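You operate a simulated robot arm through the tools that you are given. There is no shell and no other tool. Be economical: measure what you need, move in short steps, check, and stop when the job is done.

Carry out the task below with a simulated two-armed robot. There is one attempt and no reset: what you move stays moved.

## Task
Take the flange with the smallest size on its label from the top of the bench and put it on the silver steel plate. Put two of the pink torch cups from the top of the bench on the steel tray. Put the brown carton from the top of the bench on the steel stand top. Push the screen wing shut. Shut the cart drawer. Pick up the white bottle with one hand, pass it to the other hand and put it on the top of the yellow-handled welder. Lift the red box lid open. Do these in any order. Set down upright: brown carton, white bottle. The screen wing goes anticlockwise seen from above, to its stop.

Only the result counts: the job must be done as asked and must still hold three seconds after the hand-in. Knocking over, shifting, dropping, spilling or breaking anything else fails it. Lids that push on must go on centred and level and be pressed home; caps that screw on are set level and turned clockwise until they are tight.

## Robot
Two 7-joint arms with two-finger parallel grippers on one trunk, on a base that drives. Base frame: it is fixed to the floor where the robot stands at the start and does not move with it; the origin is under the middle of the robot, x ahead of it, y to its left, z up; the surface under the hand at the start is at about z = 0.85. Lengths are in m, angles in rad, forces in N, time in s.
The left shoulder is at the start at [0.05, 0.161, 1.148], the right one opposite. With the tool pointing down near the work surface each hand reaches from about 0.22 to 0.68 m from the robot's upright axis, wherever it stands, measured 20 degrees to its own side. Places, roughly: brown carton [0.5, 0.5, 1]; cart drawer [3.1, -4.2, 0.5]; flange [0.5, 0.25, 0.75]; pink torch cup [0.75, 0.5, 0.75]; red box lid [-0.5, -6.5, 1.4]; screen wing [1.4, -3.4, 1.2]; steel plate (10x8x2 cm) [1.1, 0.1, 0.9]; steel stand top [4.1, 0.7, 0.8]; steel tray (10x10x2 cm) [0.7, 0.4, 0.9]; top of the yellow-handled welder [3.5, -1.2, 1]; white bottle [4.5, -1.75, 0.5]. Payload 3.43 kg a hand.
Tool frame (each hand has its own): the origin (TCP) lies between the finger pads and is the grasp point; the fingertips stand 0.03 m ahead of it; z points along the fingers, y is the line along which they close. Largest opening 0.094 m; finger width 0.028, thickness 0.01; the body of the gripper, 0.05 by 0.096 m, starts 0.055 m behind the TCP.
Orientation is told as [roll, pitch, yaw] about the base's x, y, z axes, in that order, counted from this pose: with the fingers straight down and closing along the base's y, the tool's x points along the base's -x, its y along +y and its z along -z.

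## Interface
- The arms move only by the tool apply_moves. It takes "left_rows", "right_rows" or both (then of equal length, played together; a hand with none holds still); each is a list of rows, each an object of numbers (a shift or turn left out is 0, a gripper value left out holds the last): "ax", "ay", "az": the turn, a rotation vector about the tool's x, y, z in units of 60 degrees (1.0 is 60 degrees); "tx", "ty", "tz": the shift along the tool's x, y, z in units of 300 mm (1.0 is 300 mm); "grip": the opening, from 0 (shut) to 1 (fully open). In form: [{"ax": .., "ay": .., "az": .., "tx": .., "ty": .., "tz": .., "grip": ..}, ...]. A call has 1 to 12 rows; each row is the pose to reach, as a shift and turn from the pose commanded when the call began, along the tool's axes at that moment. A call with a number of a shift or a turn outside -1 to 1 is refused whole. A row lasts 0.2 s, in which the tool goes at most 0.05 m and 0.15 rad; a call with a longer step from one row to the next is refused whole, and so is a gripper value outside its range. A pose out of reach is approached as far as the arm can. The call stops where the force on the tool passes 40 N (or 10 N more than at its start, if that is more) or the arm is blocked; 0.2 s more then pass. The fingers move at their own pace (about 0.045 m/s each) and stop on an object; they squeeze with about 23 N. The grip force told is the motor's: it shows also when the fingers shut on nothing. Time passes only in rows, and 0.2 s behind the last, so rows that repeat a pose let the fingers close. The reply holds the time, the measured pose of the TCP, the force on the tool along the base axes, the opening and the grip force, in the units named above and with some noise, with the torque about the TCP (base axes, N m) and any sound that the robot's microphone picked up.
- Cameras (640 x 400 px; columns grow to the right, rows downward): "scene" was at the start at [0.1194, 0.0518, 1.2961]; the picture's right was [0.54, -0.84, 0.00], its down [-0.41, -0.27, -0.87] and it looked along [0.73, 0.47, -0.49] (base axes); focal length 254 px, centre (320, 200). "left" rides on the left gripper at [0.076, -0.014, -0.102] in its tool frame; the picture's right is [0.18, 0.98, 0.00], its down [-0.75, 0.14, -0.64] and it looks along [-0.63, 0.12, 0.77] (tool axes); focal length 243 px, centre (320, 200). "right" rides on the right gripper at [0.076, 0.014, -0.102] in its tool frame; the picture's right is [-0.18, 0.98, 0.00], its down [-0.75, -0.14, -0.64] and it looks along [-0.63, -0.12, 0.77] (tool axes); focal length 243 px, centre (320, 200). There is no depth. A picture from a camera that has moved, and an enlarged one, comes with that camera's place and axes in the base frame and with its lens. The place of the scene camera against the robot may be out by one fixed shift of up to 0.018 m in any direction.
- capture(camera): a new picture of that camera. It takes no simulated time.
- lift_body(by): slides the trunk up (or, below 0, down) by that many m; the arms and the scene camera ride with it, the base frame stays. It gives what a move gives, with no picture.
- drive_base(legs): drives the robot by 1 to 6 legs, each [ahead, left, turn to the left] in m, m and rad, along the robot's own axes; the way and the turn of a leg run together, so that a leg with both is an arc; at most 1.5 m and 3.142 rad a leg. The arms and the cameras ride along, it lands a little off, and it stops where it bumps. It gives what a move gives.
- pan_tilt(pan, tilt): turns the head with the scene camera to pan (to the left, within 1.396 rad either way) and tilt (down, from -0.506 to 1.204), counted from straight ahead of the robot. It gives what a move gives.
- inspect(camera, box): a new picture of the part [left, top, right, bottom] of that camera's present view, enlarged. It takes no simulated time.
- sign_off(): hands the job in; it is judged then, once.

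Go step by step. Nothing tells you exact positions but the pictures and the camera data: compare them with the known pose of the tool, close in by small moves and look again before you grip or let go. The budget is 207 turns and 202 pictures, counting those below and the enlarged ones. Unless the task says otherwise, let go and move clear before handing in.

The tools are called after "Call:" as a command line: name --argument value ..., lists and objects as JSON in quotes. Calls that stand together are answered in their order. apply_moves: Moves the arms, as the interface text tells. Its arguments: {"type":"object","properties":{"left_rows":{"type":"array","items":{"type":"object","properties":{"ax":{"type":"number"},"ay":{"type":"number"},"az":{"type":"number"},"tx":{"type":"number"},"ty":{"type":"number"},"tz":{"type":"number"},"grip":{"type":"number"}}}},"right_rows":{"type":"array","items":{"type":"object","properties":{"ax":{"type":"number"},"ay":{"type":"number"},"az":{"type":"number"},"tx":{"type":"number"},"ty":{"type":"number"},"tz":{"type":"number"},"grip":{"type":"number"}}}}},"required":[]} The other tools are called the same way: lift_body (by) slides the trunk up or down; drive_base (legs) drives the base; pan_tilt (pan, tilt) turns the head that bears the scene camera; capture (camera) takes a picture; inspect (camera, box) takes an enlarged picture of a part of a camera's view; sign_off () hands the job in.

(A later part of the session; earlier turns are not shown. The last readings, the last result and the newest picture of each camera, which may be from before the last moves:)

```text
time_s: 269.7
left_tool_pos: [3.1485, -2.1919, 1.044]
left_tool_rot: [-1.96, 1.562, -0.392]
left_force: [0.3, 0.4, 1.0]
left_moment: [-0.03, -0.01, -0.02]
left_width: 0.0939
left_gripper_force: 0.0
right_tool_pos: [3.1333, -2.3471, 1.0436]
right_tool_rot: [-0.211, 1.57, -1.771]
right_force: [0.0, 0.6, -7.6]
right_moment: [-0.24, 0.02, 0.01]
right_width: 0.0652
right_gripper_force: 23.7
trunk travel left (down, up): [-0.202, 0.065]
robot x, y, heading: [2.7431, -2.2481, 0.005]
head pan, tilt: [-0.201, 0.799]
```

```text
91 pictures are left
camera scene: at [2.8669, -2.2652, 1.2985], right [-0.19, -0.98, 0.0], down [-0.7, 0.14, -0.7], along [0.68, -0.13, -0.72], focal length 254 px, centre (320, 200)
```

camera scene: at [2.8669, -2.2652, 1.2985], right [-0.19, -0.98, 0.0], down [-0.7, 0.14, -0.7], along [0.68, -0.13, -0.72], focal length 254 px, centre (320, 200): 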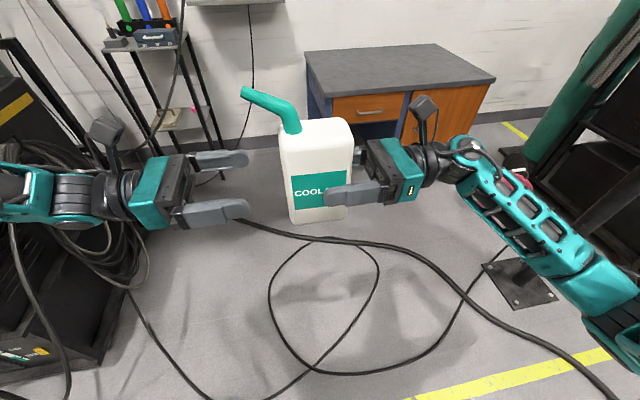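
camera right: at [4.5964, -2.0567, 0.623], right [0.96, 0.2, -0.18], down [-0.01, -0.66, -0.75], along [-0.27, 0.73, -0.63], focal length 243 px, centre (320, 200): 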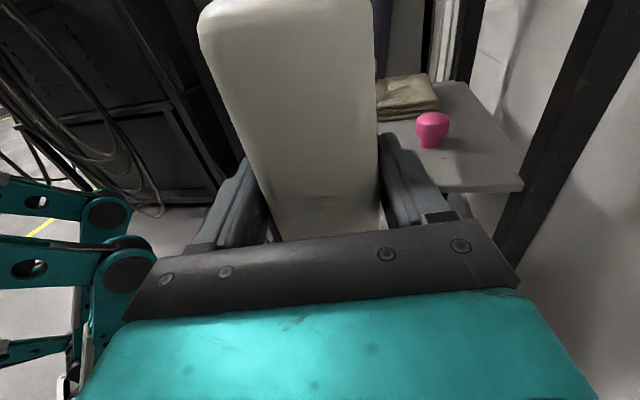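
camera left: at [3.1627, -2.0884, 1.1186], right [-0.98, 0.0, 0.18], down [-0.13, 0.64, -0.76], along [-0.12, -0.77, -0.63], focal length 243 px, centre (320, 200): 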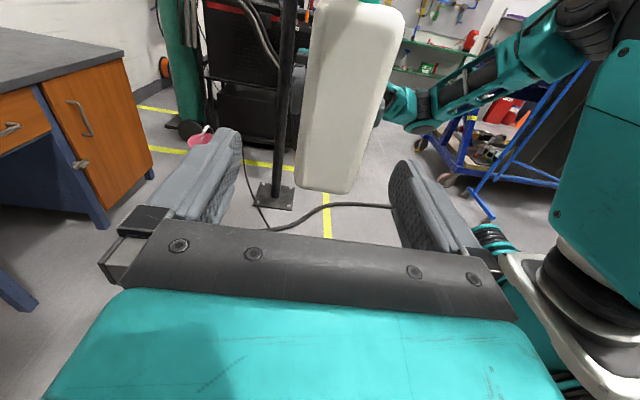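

Call:
apply_moves --left_rows '[{"ty": 0.045}, {"ty": 0.045, "tz": 0.1}, {"ty": 0.045, "tz": 0.2}, {"ty": 0.045, "tz": 0.24}]'

Call:
capture --camera "left"

Call:
capture --camera "scene"

```text
time_s: 270.7
left_tool_pos: [3.1295, -2.247, 1.0585]
left_tool_rot: [-1.906, 1.563, -0.339]
left_force: [0.6, 0.3, 0.0]
left_moment: [0.0, -0.01, 0.02]
left_width: 0.0939
left_gripper_force: 0.0
left hand out of reach, approached as far as the arm can: row 3, 4
right_tool_pos: [3.1325, -2.348, 1.042]
right_tool_rot: [0.061, 1.569, -1.499]
right_force: [-0.4, 0.2, -7.9]
right_moment: [-0.25, 0.01, -0.02]
right_width: 0.065
right_gripper_force: 23.1
trunk travel left (down, up): [-0.202, 0.065]
robot x, y, heading: [2.7418, -2.2507, 0.006]
head pan, tilt: [-0.201, 0.799]
```

```text
90 pictures are left
camera left: at [3.1426, -2.1434, 1.1328], right [-0.98, 0.0, 0.18], down [-0.13, 0.64, -0.76], along [-0.12, -0.77, -0.63], focal length 243 px, centre (320, 200)
```

left: 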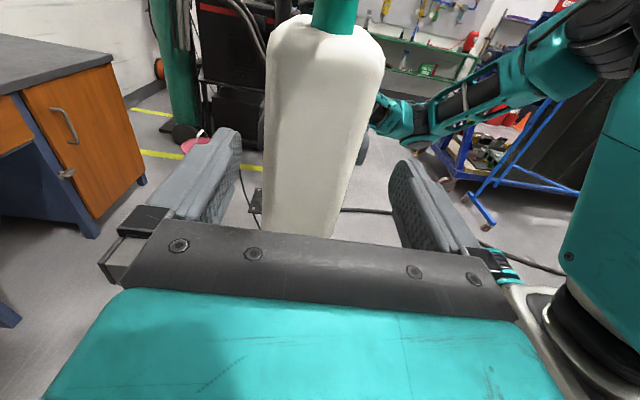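

```text
89 pictures are left
camera scene: at [2.8669, -2.2649, 1.2985], right [-0.19, -0.98, 0.0], down [-0.7, 0.14, -0.7], along [0.68, -0.14, -0.72], focal length 254 px, centre (320, 200)
```

scene: 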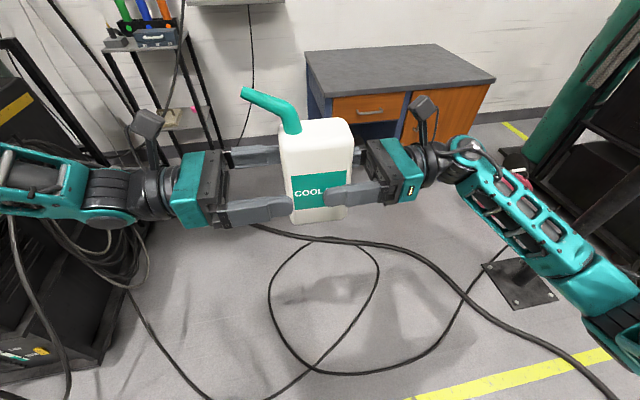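

The left arm is at its inward limit, so I bring the bottle to it with the right hand (2.5 cm left, 0.8 cm nearer).

Call:
apply_moves --right_rows '[{"ty": -0.02}, {"ty": -0.02, "tz": 0.05}, {"ty": -0.02, "tz": 0.085}]'

Call:
capture --camera "left"

```text
time_s: 271.5
left_tool_pos: [3.1282, -2.2464, 1.057]
left_tool_rot: [-1.977, 1.563, -0.407]
left_force: [0.9, 0.1, 0.2]
left_moment: [0.0, -0.02, -0.02]
left_width: 0.0938
left_gripper_force: 0.0
right_tool_pos: [3.1277, -2.321, 1.044]
right_tool_rot: [-0.017, 1.569, -1.577]
right_force: [0.2, 0.2, -7.3]
right_moment: [-0.24, 0.04, -0.03]
right_width: 0.0655
right_gripper_force: 22.4
trunk travel left (down, up): [-0.202, 0.065]
robot x, y, heading: [2.7383, -2.2537, 0.0]
head pan, tilt: [-0.201, 0.799]
```

```text
88 pictures are left
camera left: at [3.1427, -2.143, 1.1328], right [-0.98, 0.0, 0.18], down [-0.13, 0.64, -0.76], along [-0.12, -0.77, -0.63], focal length 243 px, centre (320, 200)
```

left: 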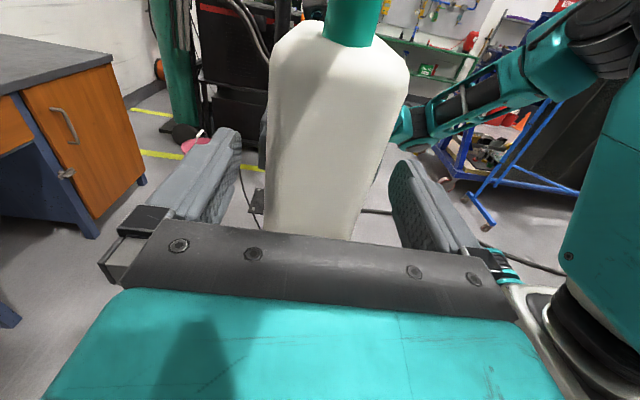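

Centred. I close the left hand on the bottle.

Call:
apply_moves --left_rows '[{"grip": 0.75}, {"grip": 0.5}, {"grip": 0}, {"grip": 0}, {"grip": 0}]'

Call:
capture --camera "scene"

```text
time_s: 272.7
left_tool_pos: [3.1319, -2.2465, 1.0576]
left_tool_rot: [-1.955, 1.562, -0.387]
left_force: [3.9, 0.5, -0.1]
left_moment: [-0.11, 0.13, 0.31]
left_width: 0.0644
left_gripper_force: 22.8
right_tool_pos: [3.1264, -2.3227, 1.0428]
right_tool_rot: [0.306, 1.568, -1.255]
right_force: [-4.6, 0.8, -6.8]
right_moment: [-0.13, -0.2, 0.02]
right_width: 0.0655
right_gripper_force: 23.8
trunk travel left (down, up): [-0.202, 0.065]
robot x, y, heading: [2.7473, -2.2508, 0.001]
head pan, tilt: [-0.201, 0.799]
```

```text
87 pictures are left
camera scene: at [2.8668, -2.2648, 1.2986], right [-0.19, -0.98, 0.0], down [-0.7, 0.14, -0.7], along [0.68, -0.14, -0.72], focal length 254 px, centre (320, 200)
```

scene: 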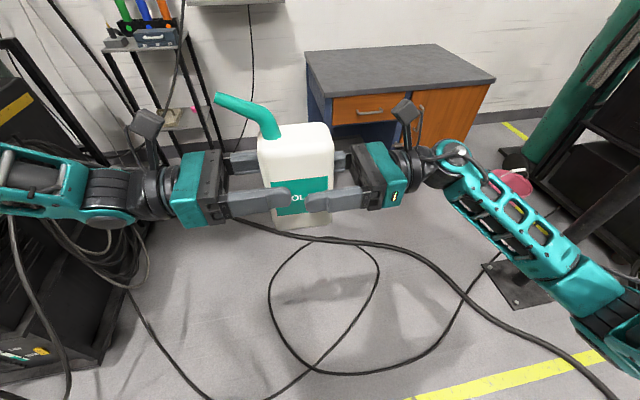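

Both hands hold it. The right hand lets go and withdraws.

Call:
apply_moves --right_rows '[{"grip": 0.85}, {"grip": 1}, {"grip": 1}, {"tz": -0.1}, {"tz": -0.25}, {"tz": -0.4}, {"tz": -0.55}, {"tz": -0.7}]'

Call:
capture --camera "scene"

Call:
capture --camera "left"

```text
time_s: 274.5
left_tool_pos: [3.1291, -2.2463, 1.0575]
left_tool_rot: [-1.901, 1.563, -0.334]
left_force: [0.0, -0.1, -0.3]
left_moment: [0.3, 0.0, 0.02]
left_width: 0.0645
left_gripper_force: 23.3
right_tool_pos: [3.1314, -2.5298, 1.0427]
right_tool_rot: [0.339, 1.57, -1.222]
right_force: [0.5, -0.1, 0.5]
right_moment: [0.02, -0.02, -0.03]
right_width: 0.0942
right_gripper_force: 0.1
trunk travel left (down, up): [-0.202, 0.065]
robot x, y, heading: [2.7395, -2.2517, 0.001]
head pan, tilt: [-0.201, 0.799]
```

```text
86 pictures are left
camera scene: at [2.8668, -2.2651, 1.2985], right [-0.19, -0.98, 0.0], down [-0.7, 0.14, -0.7], along [0.68, -0.14, -0.72], focal length 254 px, centre (320, 200)
```

scene: 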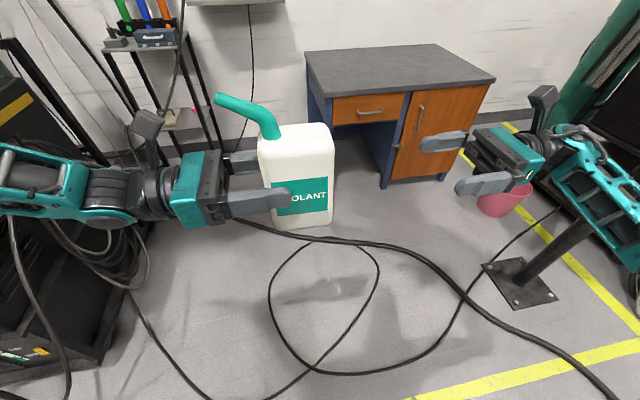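

```text
85 pictures are left
camera left: at [3.1427, -2.1434, 1.1327], right [-0.98, 0.0, 0.18], down [-0.13, 0.64, -0.76], along [-0.12, -0.77, -0.63], focal length 243 px, centre (320, 200)
```

left: 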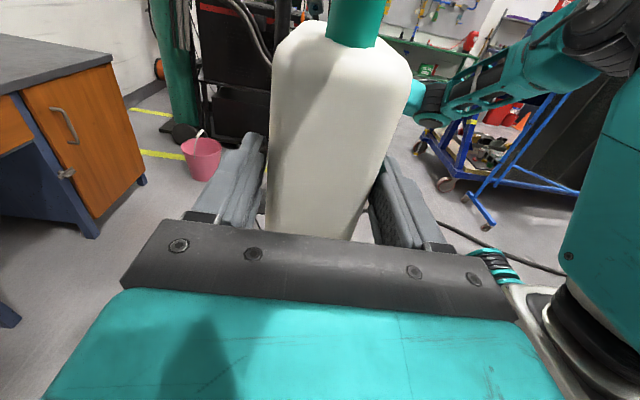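

The hand-over worked. I turn the right hand back down and retract it, and raise the bottle for the trip to the welder.

Call:
apply_moves --right_rows '[{"ax": 0.0825, "ay": -0.0825, "az": -0.0825}, {"ax": 0.165, "ay": -0.165, "az": -0.165}, {"ax": 0.2475, "ay": -0.2475, "az": -0.2475}, {"ax": 0.33, "ay": -0.33, "az": -0.33}, {"ax": 0.4125, "ay": -0.4125, "az": -0.4125}, {"ax": 0.495, "ay": -0.495, "az": -0.495}, {"ax": 0.577, "ay": -0.577, "az": -0.577}]' --left_rows '[{"tx": 0.05}, {"tx": 0.1}, {"tx": 0.15}, {"tx": 0.2}, {"tx": 0.25}, {"tx": 0.3}, {"tx": 0.3}]'

Call:
apply_moves --right_rows '[{"ax": 0.0825, "ay": -0.0825, "az": -0.0825}, {"ax": 0.165, "ay": -0.165, "az": -0.165}, {"ax": 0.2475, "ay": -0.2475, "az": -0.2475}, {"ax": 0.33, "ay": -0.33, "az": -0.33}, {"ax": 0.4125, "ay": -0.4125, "az": -0.4125}, {"ax": 0.495, "ay": -0.495, "az": -0.495}, {"ax": 0.577, "ay": -0.577, "az": -0.577}]'

Call:
apply_moves --right_rows '[{"tx": 0.15}, {"tx": 0.3}, {"tx": 0.45, "tz": -0.1}, {"tx": 0.45, "tz": -0.2}]'

Call:
capture --camera "scene"

```text
time_s: 276.1
left_tool_pos: [3.13, -2.2446, 1.1478]
left_tool_rot: [-2.033, 1.563, -0.469]
left_force: [-0.2, 0.0, -7.5]
left_moment: [0.34, 0.0, 0.0]
left_width: 0.0647
left_gripper_force: 23.1
right_tool_pos: [3.1311, -2.5323, 1.043]
right_tool_rot: [0.46, 0.727, -0.456]
right_force: [0.0, 0.1, -0.4]
right_moment: [0.01, 0.02, 0.01]
right_width: 0.0942
right_gripper_force: 0.1
trunk travel left (down, up): [-0.202, 0.065]
robot x, y, heading: [2.7465, -2.2537, 0.005]
head pan, tilt: [-0.201, 0.799]
```

```text
time_s: 277.7
left_tool_pos: [3.131, -2.2447, 1.1474]
left_tool_rot: [-2.022, 1.561, -0.455]
left_force: [-0.2, -0.5, -7.8]
left_moment: [0.26, -0.02, 0.03]
left_width: 0.0645
left_gripper_force: 23.2
right_tool_pos: [3.1295, -2.5331, 1.0442]
right_tool_rot: [-0.005, 0.0, 0.012]
right_force: [0.3, -0.5, -0.4]
right_moment: [-0.02, 0.01, 0.02]
right_width: 0.094
right_gripper_force: 0.1
trunk travel left (down, up): [-0.202, 0.065]
robot x, y, heading: [2.7418, -2.2521, 0.012]
head pan, tilt: [-0.201, 0.799]
```

```text
refused: row 3 steps farther than a row can; nothing moved
```

```text
84 pictures are left
camera scene: at [2.8667, -2.2647, 1.2986], right [-0.19, -0.98, 0.0], down [-0.7, 0.14, -0.7], along [0.68, -0.14, -0.72], focal length 254 px, centre (320, 200)
```

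scene: 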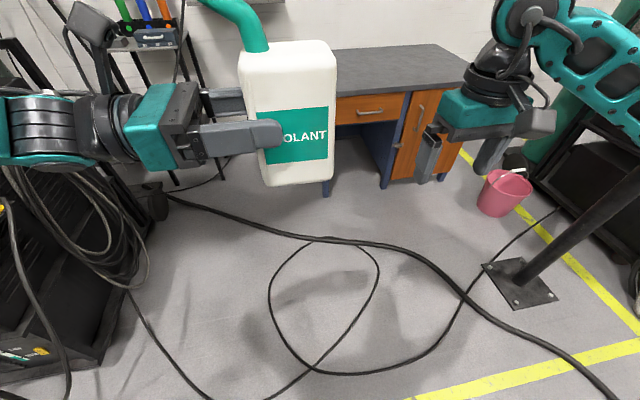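

Call:
apply_moves --right_rows '[{"tx": 0.14}, {"tx": 0.28}, {"tx": 0.42}, {"tx": 0.5, "tz": -0.1}, {"tx": 0.5, "tz": -0.25}]'

Call:
drive_base --legs '[[-0.15, 0, 0], [0, 1.08, 0]]'

Call:
pan_tilt --pan -0.1 --tilt 0.6

Call:
capture --camera "scene"

Call:
capture --camera "right"

```text
time_s: 278.9
left_tool_pos: [3.1289, -2.2449, 1.1484]
left_tool_rot: [-2.035, 1.561, -0.47]
left_force: [0.0, -0.4, -7.0]
left_moment: [0.3, -0.03, -0.01]
left_width: 0.0647
left_gripper_force: 23.3
right_tool_pos: [2.9805, -2.5321, 1.1179]
right_tool_rot: [-0.001, 0.0, 0.009]
right_force: [-1.2, -0.8, 0.5]
right_moment: [-0.02, 0.02, -0.02]
right_width: 0.0942
right_gripper_force: 0.1
right hand out of reach, approached as far as the arm can: row 4
trunk travel left (down, up): [-0.202, 0.065]
robot x, y, heading: [2.7466, -2.2503, 0.003]
head pan, tilt: [-0.201, 0.799]
```

```text
time_s: 289.6
left_tool_pos: [2.9782, -1.1678, 1.147]
left_tool_rot: [-2.021, 1.563, -0.457]
left_force: [0.6, 0.4, -8.2]
left_moment: [0.31, 0.03, 0.0]
left_width: 0.0643
left_gripper_force: 23.2
right_tool_pos: [2.828, -1.4544, 1.1181]
right_tool_rot: [-0.003, -0.002, 0.008]
right_force: [-0.6, 0.0, 0.7]
right_moment: [0.01, -0.03, -0.01]
right_width: 0.094
right_gripper_force: 0.1
trunk travel left (down, up): [-0.202, 0.065]
robot x, y, heading: [2.5889, -1.1754, 0.007]
head pan, tilt: [-0.201, 0.799]
```

```text
time_s: 290.4
left_tool_pos: [2.9768, -1.1672, 1.1462]
left_tool_rot: [-1.957, 1.562, -0.393]
left_force: [0.2, -0.4, -7.2]
left_moment: [0.29, -0.02, 0.0]
left_width: 0.0643
left_gripper_force: 22.8
right_tool_pos: [2.8289, -1.453, 1.1192]
right_tool_rot: [-0.002, 0.001, 0.006]
right_force: [-1.0, -0.9, 0.7]
right_moment: [0.01, -0.01, 0.01]
right_width: 0.0941
right_gripper_force: 0.1
trunk travel left (down, up): [-0.202, 0.065]
robot x, y, heading: [2.5901, -1.1728, 0.004]
head pan, tilt: [-0.099, 0.6]
```

```text
83 pictures are left
camera scene: at [2.7229, -1.179, 1.3154], right [-0.1, -1.0, 0.0], down [-0.56, 0.05, -0.82], along [0.82, -0.08, -0.57], focal length 254 px, centre (320, 200)
```

scene: 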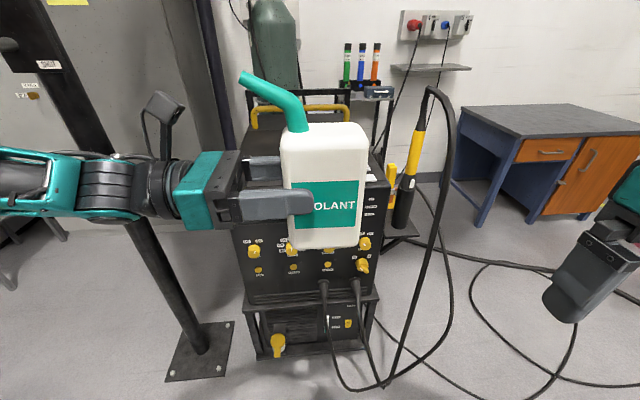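

```text
82 pictures are left
camera right: at [2.7519, -1.4403, 1.2225], right [0.18, 0.98, 0.0], down [0.75, -0.14, 0.64], along [0.63, -0.12, -0.77], focal length 243 px, centre (320, 200)
```

right: 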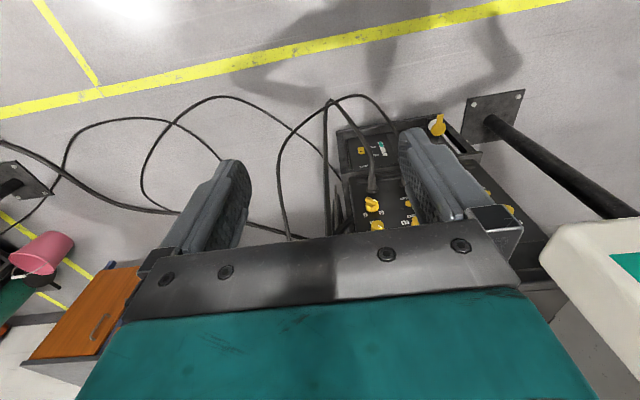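

Welder top is z≈0.99, front edge x≈3.243, right edge y≈−1.41. To keep the left forearm away from the post, I turn the left hand 45° toward forward, and move the right hand out away from the torch hose.

Call:
apply_moves --left_rows '[{"ax": 0.125}, {"ax": 0.25}, {"ax": 0.375}, {"ax": 0.5}, {"ax": 0.625}, {"ax": 0.75}]' --right_rows '[{"ty": -0.15}, {"ty": -0.3}, {"ty": -0.45}, {"ty": -0.6}, {"ty": -0.75}, {"ty": -0.8}]'

Call:
apply_moves --left_rows '[{"tz": 0.08, "ty": -0.08}, {"tz": 0.16, "ty": -0.16}, {"tz": 0.236, "ty": -0.236}]'

Call:
capture --camera "scene"

```text
time_s: 291.8
left_tool_pos: [3.0329, -1.0565, 1.1738]
left_tool_rot: [-2.921, 1.57, -0.778]
left_force: [0.3, -0.3, -8.0]
left_moment: [0.22, 0.15, -0.02]
left_width: 0.0645
left_gripper_force: 23.0
left hand out of reach, approached as far as the arm can: row 2, 3, 4, 5, 6
right_tool_pos: [2.8388, -1.6767, 1.1208]
right_tool_rot: [-0.005, 0.001, 0.006]
right_force: [0.2, 0.8, -0.4]
right_moment: [0.02, -0.02, -0.03]
right_width: 0.0937
right_gripper_force: 0.1
right hand out of reach, approached as far as the arm can: row 5, 6
trunk travel left (down, up): [-0.202, 0.065]
robot x, y, heading: [2.5875, -1.1688, 0.004]
head pan, tilt: [-0.099, 0.6]
```

```text
time_s: 292.6
left_tool_pos: [3.1326, -1.0797, 1.1711]
left_tool_rot: [0.762, 1.569, 2.903]
left_force: [-0.2, 0.3, -7.0]
left_moment: [0.26, 0.17, -0.01]
left_width: 0.0643
left_gripper_force: 23.0
right_tool_pos: [2.8391, -1.6771, 1.1203]
right_tool_rot: [-0.001, 0.001, 0.007]
right_force: [0.6, 0.0, -0.4]
right_moment: [0.02, 0.02, 0.02]
right_width: 0.0938
right_gripper_force: 0.0
trunk travel left (down, up): [-0.202, 0.065]
robot x, y, heading: [2.5926, -1.1697, -0.001]
head pan, tilt: [-0.099, 0.6]
```

```text
81 pictures are left
camera scene: at [2.7237, -1.1791, 1.3153], right [-0.1, -1.0, 0.0], down [-0.56, 0.05, -0.82], along [0.82, -0.08, -0.57], focal length 254 px, centre (320, 200)
```

scene: 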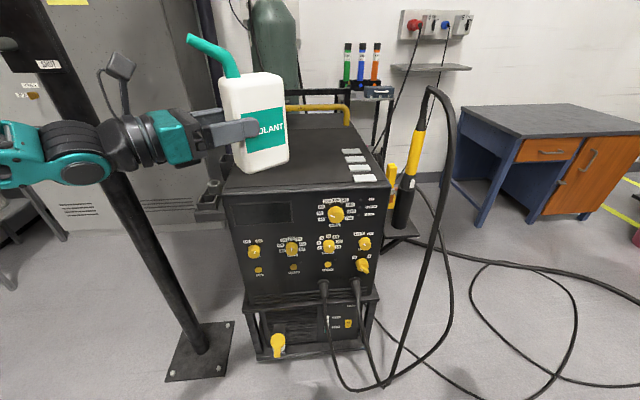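

Bottle centre is about (3.157,−1.118). I bring it over the welder top with the base: 0.21 ahead, 0.08 right.

Call:
drive_base --legs '[[0.1, -0.08, 0], [0.11, 0, 0]]'

Call:
capture --camera "scene"

Call:
capture --camera "left"

```text
time_s: 294.7
left_tool_pos: [3.3385, -1.1577, 1.1709]
left_tool_rot: [1.475, 1.571, -2.667]
left_force: [0.2, -0.3, -8.4]
left_moment: [0.27, 0.17, -0.05]
left_width: 0.0646
left_gripper_force: 22.6
right_tool_pos: [3.0471, -1.756, 1.1206]
right_tool_rot: [-0.002, 0.001, 0.005]
right_force: [-0.3, 0.9, 0.2]
right_moment: [-0.02, 0.01, 0.02]
right_width: 0.0943
right_gripper_force: 0.2
trunk travel left (down, up): [-0.202, 0.065]
robot x, y, heading: [2.7969, -1.2531, 0.001]
head pan, tilt: [-0.099, 0.6]
```

```text
80 pictures are left
camera scene: at [2.9311, -1.257, 1.3153], right [-0.1, -1.0, 0.0], down [-0.56, 0.05, -0.82], along [0.82, -0.08, -0.57], focal length 254 px, centre (320, 200)
```

scene: 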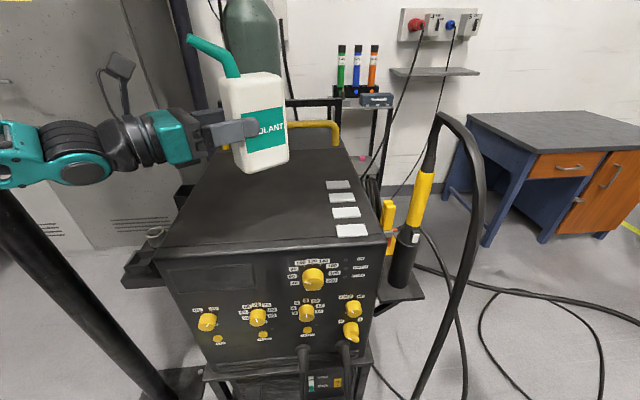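

```text
79 pictures are left
camera left: at [3.2947, -1.0626, 1.2472], right [-0.83, -0.53, 0.18], down [-0.47, 0.46, -0.75], along [0.31, -0.71, -0.63], focal length 243 px, centre (320, 200)
```

left: 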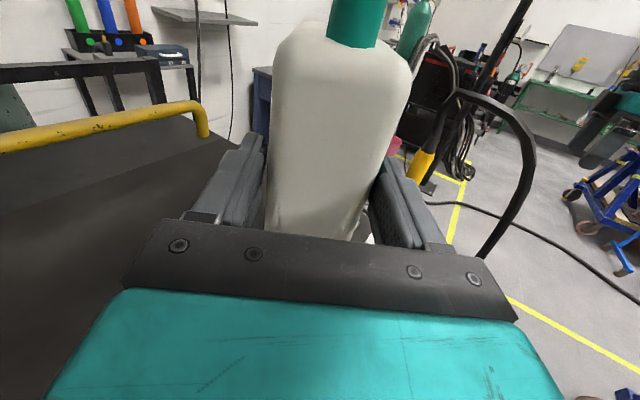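

Call:
lift_body --by -0.085

Call:
inspect --camera "scene" --box '[180, 60, 380, 260]'

```text
time_s: 295.9
left_tool_pos: [3.337, -1.1574, 1.0867]
left_tool_rot: [-2.202, 1.571, -0.064]
left_force: [1.0, -0.4, -7.6]
left_moment: [0.26, 0.15, 0.0]
left_width: 0.0645
left_gripper_force: 23.4
right_tool_pos: [3.0452, -1.7551, 1.0353]
right_tool_rot: [-0.001, 0.0, 0.007]
right_force: [0.4, 0.2, -0.8]
right_moment: [0.0, 0.02, 0.04]
right_width: 0.0942
right_gripper_force: 0.0
trunk travel left (down, up): [-0.117, 0.15]
robot x, y, heading: [2.7959, -1.2526, 0.003]
head pan, tilt: [-0.099, 0.6]
```

```text
2.00 times, centred on (280, 160) of scene
camera zoom: at [2.9299, -1.2569, 1.2305], right [-0.1, -1.0, 0.0], down [-0.56, 0.05, -0.82], along [0.82, -0.08, -0.57], focal length 509 px, centre (400, 280)
```

zoom: 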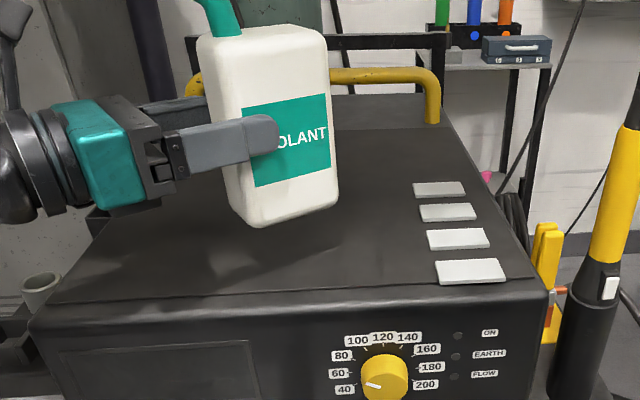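

Call:
lift_body --by -0.012

Call:
lift_body --by -0.006

```text
time_s: 296.5
left_tool_pos: [3.3382, -1.1573, 1.0747]
left_tool_rot: [-2.058, 1.57, 0.083]
left_force: [0.2, -0.1, -7.3]
left_moment: [0.27, 0.14, 0.0]
left_width: 0.0643
left_gripper_force: 23.4
right_tool_pos: [3.0468, -1.7557, 1.0237]
right_tool_rot: [-0.002, -0.001, 0.006]
right_force: [-0.1, -0.4, 0.1]
right_moment: [0.02, 0.02, 0.02]
right_width: 0.094
right_gripper_force: 0.0
trunk travel left (down, up): [-0.105, 0.162]
robot x, y, heading: [2.7976, -1.2478, 0.002]
head pan, tilt: [-0.099, 0.6]
```

```text
time_s: 297.1
left_tool_pos: [3.3374, -1.1579, 1.069]
left_tool_rot: [-1.808, 1.571, 0.332]
left_force: [0.0, 1.0, -7.8]
left_moment: [0.26, 0.21, 0.0]
left_width: 0.0643
left_gripper_force: 22.6
right_tool_pos: [3.0457, -1.7557, 1.0175]
right_tool_rot: [-0.001, 0.001, 0.006]
right_force: [0.0, 0.6, -0.1]
right_moment: [0.04, 0.02, 0.02]
right_width: 0.0937
right_gripper_force: 0.1
trunk travel left (down, up): [-0.099, 0.168]
robot x, y, heading: [2.7987, -1.2529, 0.004]
head pan, tilt: [-0.099, 0.6]
```

Call:
lift_body --by -0.006

Call:
lift_body --by -0.005

Call:
inspect --camera "scene" --box '[180, 60, 380, 260]'

```text
time_s: 297.6
left_tool_pos: [3.3375, -1.1572, 1.0638]
left_tool_rot: [-1.792, 1.571, 0.347]
left_force: [-0.5, -0.6, -7.2]
left_moment: [0.29, 0.15, 0.03]
left_width: 0.0641
left_gripper_force: 22.8
right_tool_pos: [3.0466, -1.755, 1.0118]
right_tool_rot: [-0.001, 0.0, 0.008]
right_force: [-0.8, -0.1, 0.0]
right_moment: [0.0, 0.01, 0.03]
right_width: 0.0939
right_gripper_force: 0.1
trunk travel left (down, up): [-0.093, 0.174]
robot x, y, heading: [2.7986, -1.251, -0.0]
head pan, tilt: [-0.099, 0.6]
```

```text
time_s: 298.2
left_tool_pos: [3.3377, -1.1576, 1.0583]
left_tool_rot: [-1.738, 1.571, 0.404]
left_force: [0.3, -0.4, -6.8]
left_moment: [0.29, 0.19, 0.0]
left_width: 0.0643
left_gripper_force: 23.0
right_tool_pos: [3.0472, -1.7545, 1.0065]
right_tool_rot: [-0.003, 0.001, 0.007]
right_force: [0.3, 0.3, -0.2]
right_moment: [-0.05, -0.04, -0.01]
right_width: 0.0941
right_gripper_force: 0.0
trunk travel left (down, up): [-0.088, 0.179]
robot x, y, heading: [2.7991, -1.25, 0.002]
head pan, tilt: [-0.099, 0.6]
```

```text
2.00 times, centred on (280, 160) of scene
camera zoom: at [2.93, -1.2569, 1.2014], right [-0.1, -1.0, 0.0], down [-0.56, 0.05, -0.82], along [0.82, -0.08, -0.57], focal length 509 px, centre (400, 280)
```

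zoom: 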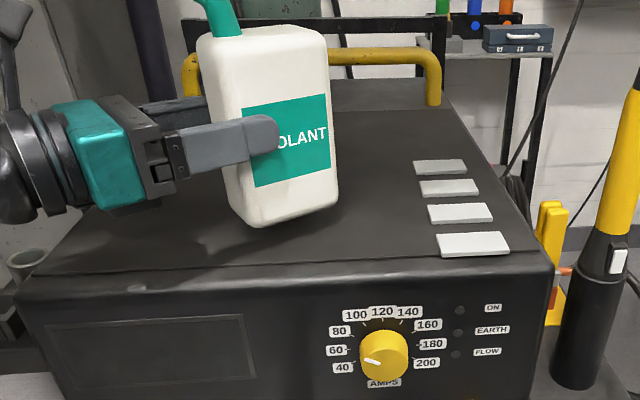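

Call:
lift_body --by -0.006

Call:
lift_body --by -0.006

```text
time_s: 298.7
left_tool_pos: [3.3384, -1.1579, 1.0514]
left_tool_rot: [-1.755, 1.573, 0.388]
left_force: [0.4, 0.1, -7.0]
left_moment: [0.26, 0.16, 0.01]
left_width: 0.0642
left_gripper_force: 23.0
right_tool_pos: [3.0467, -1.7565, 1.0007]
right_tool_rot: [-0.003, 0.001, 0.007]
right_force: [-0.2, 0.9, 0.9]
right_moment: [-0.01, -0.01, 0.04]
right_width: 0.0942
right_gripper_force: 0.1
trunk travel left (down, up): [-0.082, 0.185]
robot x, y, heading: [2.8033, -1.2498, 0.006]
head pan, tilt: [-0.099, 0.6]
```

```text
time_s: 299.3
left_tool_pos: [3.3369, -1.1577, 1.0462]
left_tool_rot: [-1.744, 1.57, 0.396]
left_force: [-0.9, 0.6, -7.2]
left_moment: [0.27, 0.14, -0.01]
left_width: 0.0643
left_gripper_force: 23.1
right_tool_pos: [3.0459, -1.7552, 0.9945]
right_tool_rot: [-0.001, -0.002, 0.007]
right_force: [0.3, 0.3, -0.5]
right_moment: [-0.02, 0.01, 0.01]
right_width: 0.0944
right_gripper_force: 0.2
trunk travel left (down, up): [-0.076, 0.191]
robot x, y, heading: [2.7967, -1.2509, 0.004]
head pan, tilt: [-0.099, 0.6]
```

Call:
lift_body --by -0.005

Call:
lift_body --by -0.004

Call:
inspect --camera "scene" --box '[230, 80, 330, 200]'

```text
time_s: 299.8
left_tool_pos: [3.3376, -1.1574, 1.0412]
left_tool_rot: [-1.736, 1.57, 0.403]
left_force: [-0.2, 0.3, -8.1]
left_moment: [0.25, 0.15, 0.01]
left_width: 0.0646
left_gripper_force: 23.6
right_tool_pos: [3.0455, -1.7552, 0.989]
right_tool_rot: [-0.002, 0.001, 0.007]
right_force: [0.7, 0.2, 0.7]
right_moment: [-0.01, 0.0, 0.02]
right_width: 0.0938
right_gripper_force: 0.0
trunk travel left (down, up): [-0.071, 0.196]
robot x, y, heading: [2.7972, -1.2511, 0.004]
head pan, tilt: [-0.099, 0.6]
```

```text
time_s: 300.4
left_tool_pos: [3.3378, -1.1571, 1.039]
left_tool_rot: [-2.69, 1.568, -0.55]
left_force: [0.8, 1.0, -1.6]
left_moment: [0.25, 0.23, -0.02]
left_width: 0.0646
left_gripper_force: 23.2
right_tool_pos: [3.0454, -1.7562, 0.9859]
right_tool_rot: [-0.002, -0.002, 0.006]
right_force: [-0.3, -0.3, -1.0]
right_moment: [-0.02, 0.01, 0.0]
right_width: 0.0942
right_gripper_force: 0.1
trunk travel left (down, up): [-0.067, 0.2]
robot x, y, heading: [2.7974, -1.256, 0.005]
head pan, tilt: [-0.099, 0.6]
```

```text
3.33 times, centred on (280, 140) of scene
camera zoom: at [2.9297, -1.2569, 1.1805], right [-0.1, -1.0, 0.0], down [-0.56, 0.05, -0.82], along [0.82, -0.08, -0.57], focal length 848 px, centre (453, 400)
```

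zoom: 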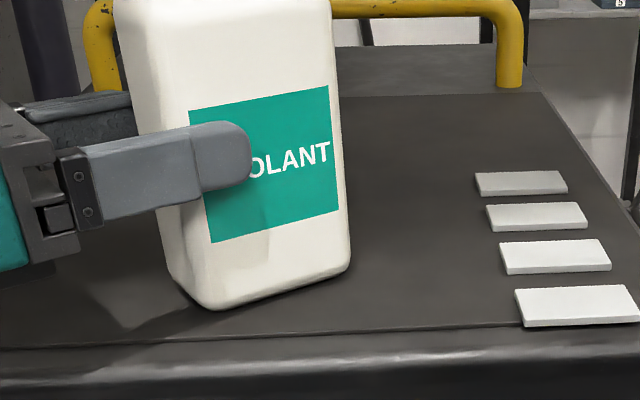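

Contact is starting; a further 3 mm, then release.

Call:
lift_body --by -0.003

Call:
apply_moves --left_rows '[{"grip": 0.75}, {"grip": 0.85}, {"grip": 0.9}, {"grip": 0.9}]'

Call:
inspect --camera "scene" --box '[180, 40, 380, 240]'

Call:
capture --camera "left"

```text
time_s: 300.9
left_tool_pos: [3.3373, -1.1569, 1.0387]
left_tool_rot: [-2.717, 1.562, -0.579]
left_force: [3.7, 2.9, 12.0]
left_moment: [0.17, 0.4, -0.03]
left_width: 0.0642
left_gripper_force: 22.8
right_tool_pos: [3.0453, -1.7557, 0.9829]
right_tool_rot: [-0.003, 0.002, 0.006]
right_force: [0.0, -1.1, -0.2]
right_moment: [0.02, 0.04, -0.02]
right_width: 0.0939
right_gripper_force: 0.1
trunk travel left (down, up): [-0.064, 0.203]
robot x, y, heading: [2.7997, -1.2526, 0.004]
head pan, tilt: [-0.099, 0.6]
```

```text
time_s: 301.9
left_tool_pos: [3.3373, -1.1566, 1.035]
left_tool_rot: [-2.205, 1.569, -0.065]
left_force: [0.9, 0.4, 0.5]
left_moment: [-0.03, -0.02, -0.01]
left_width: 0.0848
left_gripper_force: 0.1
right_tool_pos: [3.0456, -1.7558, 0.983]
right_tool_rot: [-0.001, -0.001, 0.007]
right_force: [0.2, 0.2, -0.1]
right_moment: [0.0, -0.01, -0.03]
right_width: 0.0941
right_gripper_force: 0.1
trunk travel left (down, up): [-0.064, 0.203]
robot x, y, heading: [2.7992, -1.2518, 0.003]
head pan, tilt: [-0.099, 0.6]
```

```text
2.00 times, centred on (280, 140) of scene
camera zoom: at [2.9294, -1.257, 1.1775], right [-0.1, -1.0, 0.0], down [-0.56, 0.05, -0.83], along [0.82, -0.08, -0.56], focal length 509 px, centre (400, 320)
```

zoom: 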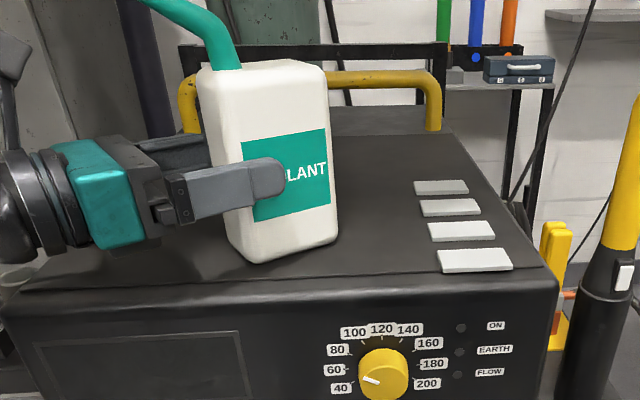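

```text
74 pictures are left
camera left: at [3.2932, -1.0626, 1.11], right [-0.83, -0.53, 0.18], down [-0.46, 0.46, -0.75], along [0.31, -0.71, -0.63], focal length 243 px, centre (320, 200)
```

left: 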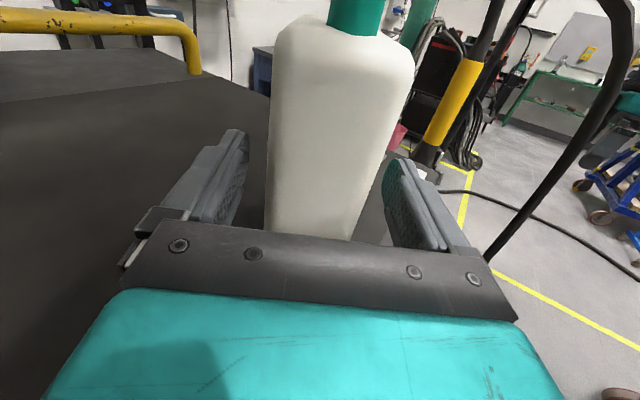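

The bottle stands upright and free. I withdraw along the finger direction using the base.

Call:
drive_base --legs '[[-0.085, 0.126, 0], [-0.3, 0, 0]]'

Call:
capture --camera "scene"

```text
time_s: 305.1
left_tool_pos: [3.0254, -1.0192, 1.034]
left_tool_rot: [0.511, 1.571, 2.66]
left_force: [-0.2, 0.3, 0.4]
left_moment: [0.01, 0.02, -0.01]
left_width: 0.0845
left_gripper_force: 0.1
right_tool_pos: [2.7345, -1.6194, 0.9829]
right_tool_rot: [-0.002, 0.001, 0.01]
right_force: [-0.5, -0.8, -0.3]
right_moment: [0.02, 0.02, 0.02]
right_width: 0.0938
right_gripper_force: 0.1
trunk travel left (down, up): [-0.064, 0.203]
robot x, y, heading: [2.4869, -1.1177, 0.007]
head pan, tilt: [-0.099, 0.6]
stopped in leg 2: the robot was blocked; the commanded pose is now the measured one
```

```text
73 pictures are left
camera scene: at [2.6167, -1.1208, 1.1775], right [-0.09, -1.0, 0.0], down [-0.56, 0.05, -0.83], along [0.82, -0.08, -0.56], focal length 254 px, centre (320, 200)
```

scene: 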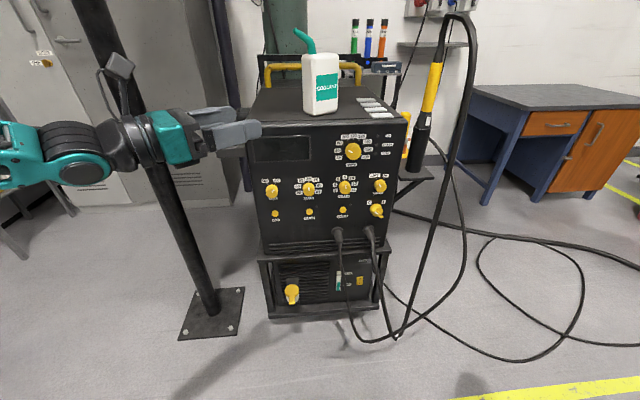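

Bottle is on the welder, upright. I move off, turn the left hand back down, and head for the screen and cart area.

Call:
drive_base --legs '[[0.12, 0, 0], [0, -1.1, 0]]'

Call:
apply_moves --left_rows '[{"ax": -0.0935, "ay": -0.0387, "az": 0.0935}, {"ax": -0.187, "ay": -0.0774, "az": 0.187}, {"ax": -0.2805, "ay": -0.116, "az": 0.2805}, {"ax": -0.374, "ay": -0.155, "az": 0.374}, {"ax": -0.467, "ay": -0.193, "az": 0.467}, {"ax": -0.56, "ay": -0.232, "az": 0.56}]'

Call:
apply_moves --left_rows '[{"ax": -0.0935, "ay": -0.0387, "az": 0.0935}, {"ax": -0.187, "ay": -0.0774, "az": 0.187}, {"ax": -0.2805, "ay": -0.116, "az": 0.2805}, {"ax": -0.374, "ay": -0.155, "az": 0.374}, {"ax": -0.467, "ay": -0.193, "az": 0.467}, {"ax": -0.56, "ay": -0.232, "az": 0.56}]'

Call:
apply_moves --left_rows '[{"ax": -0.0935, "ay": -0.0387, "az": 0.0935}, {"ax": -0.187, "ay": -0.0774, "az": 0.187}, {"ax": -0.2805, "ay": -0.116, "az": 0.2805}, {"ax": -0.374, "ay": -0.155, "az": 0.374}, {"ax": -0.467, "ay": -0.193, "az": 0.467}, {"ax": -0.56, "ay": -0.232, "az": 0.56}]'

Call:
lift_body --by 0.11

Call:
pan_tilt --pan -0.9 --tilt 0.3

Call:
capture --camera "scene"

Call:
pan_tilt --pan -1.39 --tilt 0.3

Call:
capture --camera "scene"

```text
time_s: 315.9
left_tool_pos: [3.1616, -2.1118, 1.0343]
left_tool_rot: [0.202, 1.57, 2.372]
left_force: [-0.4, 0.1, 0.2]
left_moment: [0.0, -0.01, -0.02]
left_width: 0.0846
left_gripper_force: 0.0
right_tool_pos: [2.8835, -2.719, 0.9819]
right_tool_rot: [-0.001, 0.001, 0.034]
right_force: [0.1, 0.1, 0.3]
right_moment: [0.01, -0.02, 0.01]
right_width: 0.0944
right_gripper_force: 0.1
trunk travel left (down, up): [-0.064, 0.203]
robot x, y, heading: [2.6232, -2.224, 0.03]
head pan, tilt: [-0.099, 0.6]
```

```text
time_s: 317.3
left_tool_pos: [3.1606, -2.1123, 1.0346]
left_tool_rot: [-0.871, 0.946, 0.691]
left_force: [-0.1, -0.1, 0.1]
left_moment: [0.02, 0.0, 0.02]
left_width: 0.0845
left_gripper_force: 0.0
right_tool_pos: [2.8847, -2.7189, 0.9835]
right_tool_rot: [-0.002, 0.0, 0.035]
right_force: [0.1, -0.1, -0.7]
right_moment: [-0.02, 0.01, -0.01]
right_width: 0.094
right_gripper_force: 0.1
trunk travel left (down, up): [-0.064, 0.203]
robot x, y, heading: [2.6217, -2.2271, 0.029]
head pan, tilt: [-0.099, 0.6]
```

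```text
time_s: 318.7
left_tool_pos: [3.1293, -2.0922, 1.0282]
left_tool_rot: [-0.506, 0.383, 0.318]
left_force: [0.5, 0.0, -0.2]
left_moment: [0.03, -0.04, -0.03]
left_width: 0.0848
left_gripper_force: 0.0
left hand out of reach, approached as far as the arm can: row 4, 5, 6
right_tool_pos: [2.8851, -2.7192, 0.9817]
right_tool_rot: [-0.002, 0.002, 0.036]
right_force: [0.4, -0.2, 0.4]
right_moment: [0.02, 0.04, -0.03]
right_width: 0.094
right_gripper_force: 0.0
trunk travel left (down, up): [-0.064, 0.203]
robot x, y, heading: [2.6215, -2.2236, 0.032]
head pan, tilt: [-0.099, 0.6]
```

```text
time_s: 320.1
left_tool_pos: [3.0978, -2.0568, 1.0121]
left_tool_rot: [-0.088, 0.039, -0.1]
left_force: [-0.1, 0.1, -0.3]
left_moment: [-0.02, 0.01, -0.03]
left_width: 0.0846
left_gripper_force: 0.2
left hand out of reach, approached as far as the arm can: row 1, 2, 3, 4, 5, 6
right_tool_pos: [2.8845, -2.7193, 0.9825]
right_tool_rot: [-0.001, -0.001, 0.036]
right_force: [0.2, 0.0, 0.8]
right_moment: [0.0, 0.02, 0.0]
right_width: 0.094
right_gripper_force: 0.0
trunk travel left (down, up): [-0.064, 0.203]
robot x, y, heading: [2.6249, -2.2242, 0.027]
head pan, tilt: [-0.099, 0.6]
```

```text
time_s: 321.5
left_tool_pos: [3.0964, -2.0567, 1.1234]
left_tool_rot: [-0.089, 0.042, -0.098]
left_force: [0.2, -0.3, -0.6]
left_moment: [0.02, -0.01, 0.0]
left_width: 0.0846
left_gripper_force: 0.1
right_tool_pos: [2.8846, -2.7193, 1.0921]
right_tool_rot: [-0.001, 0.0, 0.036]
right_force: [-0.2, 0.4, 0.6]
right_moment: [-0.03, -0.01, -0.02]
right_width: 0.0942
right_gripper_force: 0.1
trunk travel left (down, up): [-0.174, 0.093]
robot x, y, heading: [2.6253, -2.2228, 0.024]
head pan, tilt: [-0.099, 0.6]
```

```text
time_s: 322.7
left_tool_pos: [3.0976, -2.0572, 1.1239]
left_tool_rot: [-0.09, 0.041, -0.098]
left_force: [0.1, -0.3, 0.5]
left_moment: [-0.01, 0.02, 0.03]
left_width: 0.0843
left_gripper_force: 0.0
right_tool_pos: [2.8844, -2.7197, 1.093]
right_tool_rot: [-0.002, -0.001, 0.036]
right_force: [-0.4, -0.5, 0.7]
right_moment: [0.02, -0.01, 0.0]
right_width: 0.0941
right_gripper_force: 0.2
trunk travel left (down, up): [-0.174, 0.093]
robot x, y, heading: [2.624, -2.2241, 0.03]
head pan, tilt: [-0.901, 0.3]
```

```text
72 pictures are left
camera scene: at [2.7272, -2.2896, 1.315], right [-0.77, -0.64, 0.0], down [-0.19, 0.23, -0.96], along [0.61, -0.73, -0.3], focal length 254 px, centre (320, 200)
```

scene: 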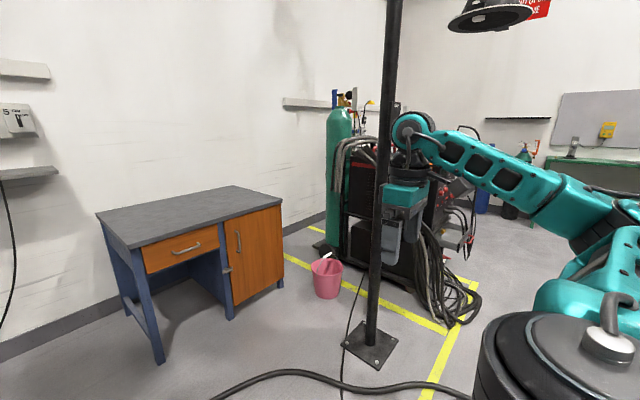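

```text
time_s: 323.6
left_tool_pos: [3.0982, -2.0571, 1.1239]
left_tool_rot: [-0.09, 0.041, -0.098]
left_force: [0.3, -0.4, -0.2]
left_moment: [0.01, 0.01, 0.04]
left_width: 0.0846
left_gripper_force: 0.1
right_tool_pos: [2.8834, -2.7199, 1.0932]
right_tool_rot: [-0.002, 0.0, 0.035]
right_force: [-0.1, 0.0, -0.4]
right_moment: [-0.03, 0.01, 0.01]
right_width: 0.0941
right_gripper_force: 0.1
trunk travel left (down, up): [-0.174, 0.093]
robot x, y, heading: [2.6244, -2.2224, 0.026]
head pan, tilt: [-1.389, 0.3]
```

```text
71 pictures are left
camera scene: at [2.6867, -2.3094, 1.315], right [-0.98, -0.21, 0.0], down [-0.06, 0.29, -0.96], along [0.2, -0.93, -0.3], focal length 254 px, centre (320, 200)
```

scene: 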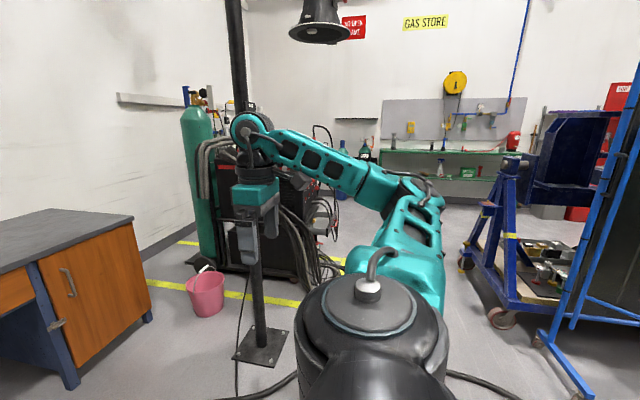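

Call:
drive_base --legs '[[0, 0, -1.6]]'

Call:
pan_tilt --pan 0.3 --tilt 0.35

Call:
capture --camera "scene"

Call:
pan_tilt --pan -0.6 --tilt 0.3

Call:
capture --camera "scene"

```text
time_s: 327.9
left_tool_pos: [2.7779, -2.6994, 1.1231]
left_tool_rot: [-0.09, 0.042, -1.694]
left_force: [-0.2, 0.4, -0.1]
left_moment: [-0.01, -0.06, 0.01]
left_width: 0.0848
left_gripper_force: 0.1
right_tool_pos: [2.1209, -2.4686, 1.0934]
right_tool_rot: [-0.001, 0.0, -1.561]
right_force: [-0.3, 0.3, -0.4]
right_moment: [0.05, 0.0, -0.01]
right_width: 0.0941
right_gripper_force: 0.1
trunk travel left (down, up): [-0.174, 0.093]
robot x, y, heading: [2.6243, -2.2262, -1.569]
head pan, tilt: [-1.389, 0.3]
```

```text
time_s: 329.6
left_tool_pos: [2.7768, -2.6991, 1.1236]
left_tool_rot: [-0.088, 0.042, -1.693]
left_force: [0.5, -0.5, 0.0]
left_moment: [-0.02, 0.01, 0.0]
left_width: 0.0844
left_gripper_force: 0.0
right_tool_pos: [2.1204, -2.4697, 1.0931]
right_tool_rot: [-0.001, -0.001, -1.562]
right_force: [0.1, 0.0, 0.0]
right_moment: [-0.01, 0.01, -0.01]
right_width: 0.0942
right_gripper_force: 0.1
trunk travel left (down, up): [-0.174, 0.093]
robot x, y, heading: [2.6247, -2.2221, -1.565]
head pan, tilt: [0.3, 0.351]
```

```text
70 pictures are left
camera scene: at [2.655, -2.3481, 1.3103], right [-0.95, -0.3, 0.0], down [-0.1, 0.33, -0.94], along [0.28, -0.9, -0.34], focal length 254 px, centre (320, 200)
```

scene: 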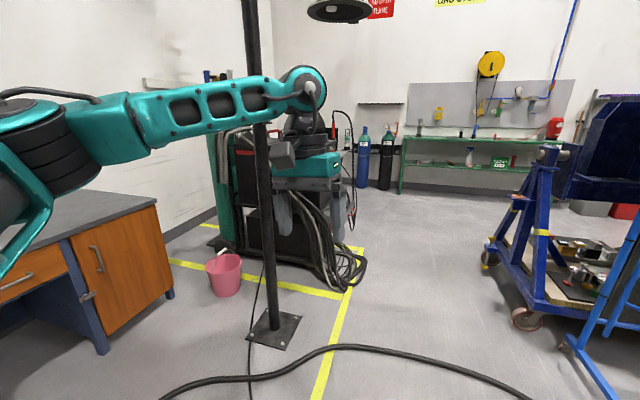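

```text
time_s: 330.8
left_tool_pos: [2.7773, -2.6997, 1.1233]
left_tool_rot: [-0.089, 0.04, -1.695]
left_force: [0.0, 0.9, -0.6]
left_moment: [0.03, 0.0, 0.01]
left_width: 0.0846
left_gripper_force: 0.0
right_tool_pos: [2.1202, -2.4692, 1.0915]
right_tool_rot: [-0.001, -0.001, -1.562]
right_force: [1.1, -0.5, 0.7]
right_moment: [0.01, -0.02, 0.0]
right_width: 0.094
right_gripper_force: 0.0
trunk travel left (down, up): [-0.174, 0.093]
robot x, y, heading: [2.6258, -2.2236, -1.567]
head pan, tilt: [-0.6, 0.3]
```

```text
69 pictures are left
camera scene: at [2.5748, -2.3365, 1.315], right [-0.83, 0.56, 0.0], down [0.17, 0.24, -0.96], along [-0.54, -0.79, -0.3], focal length 254 px, centre (320, 200)
```

scene: 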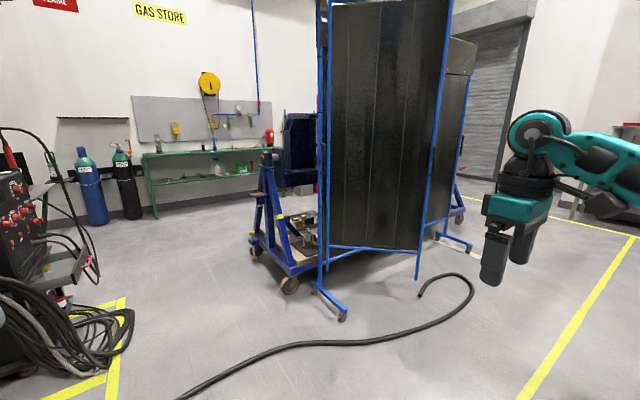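

Call:
inspect --camera "scene" --box '[240, 0, 520, 330]'

```text
1.21 times, centred on (380, 165) of scene
camera zoom: at [2.5748, -2.3365, 1.315], right [-0.83, 0.56, 0.0], down [0.17, 0.24, -0.96], along [-0.54, -0.79, -0.3], focal length 308 px, centre (247, 242)
```

zoom: 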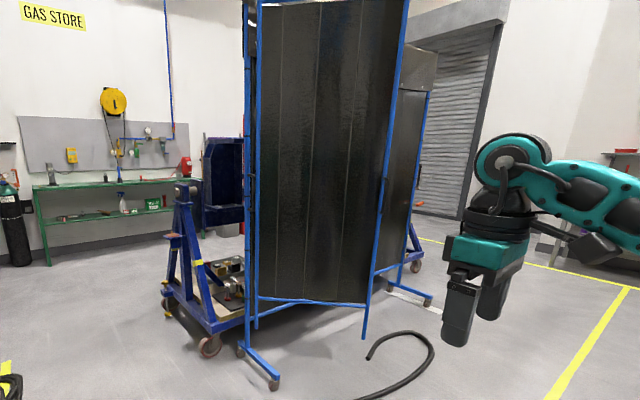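

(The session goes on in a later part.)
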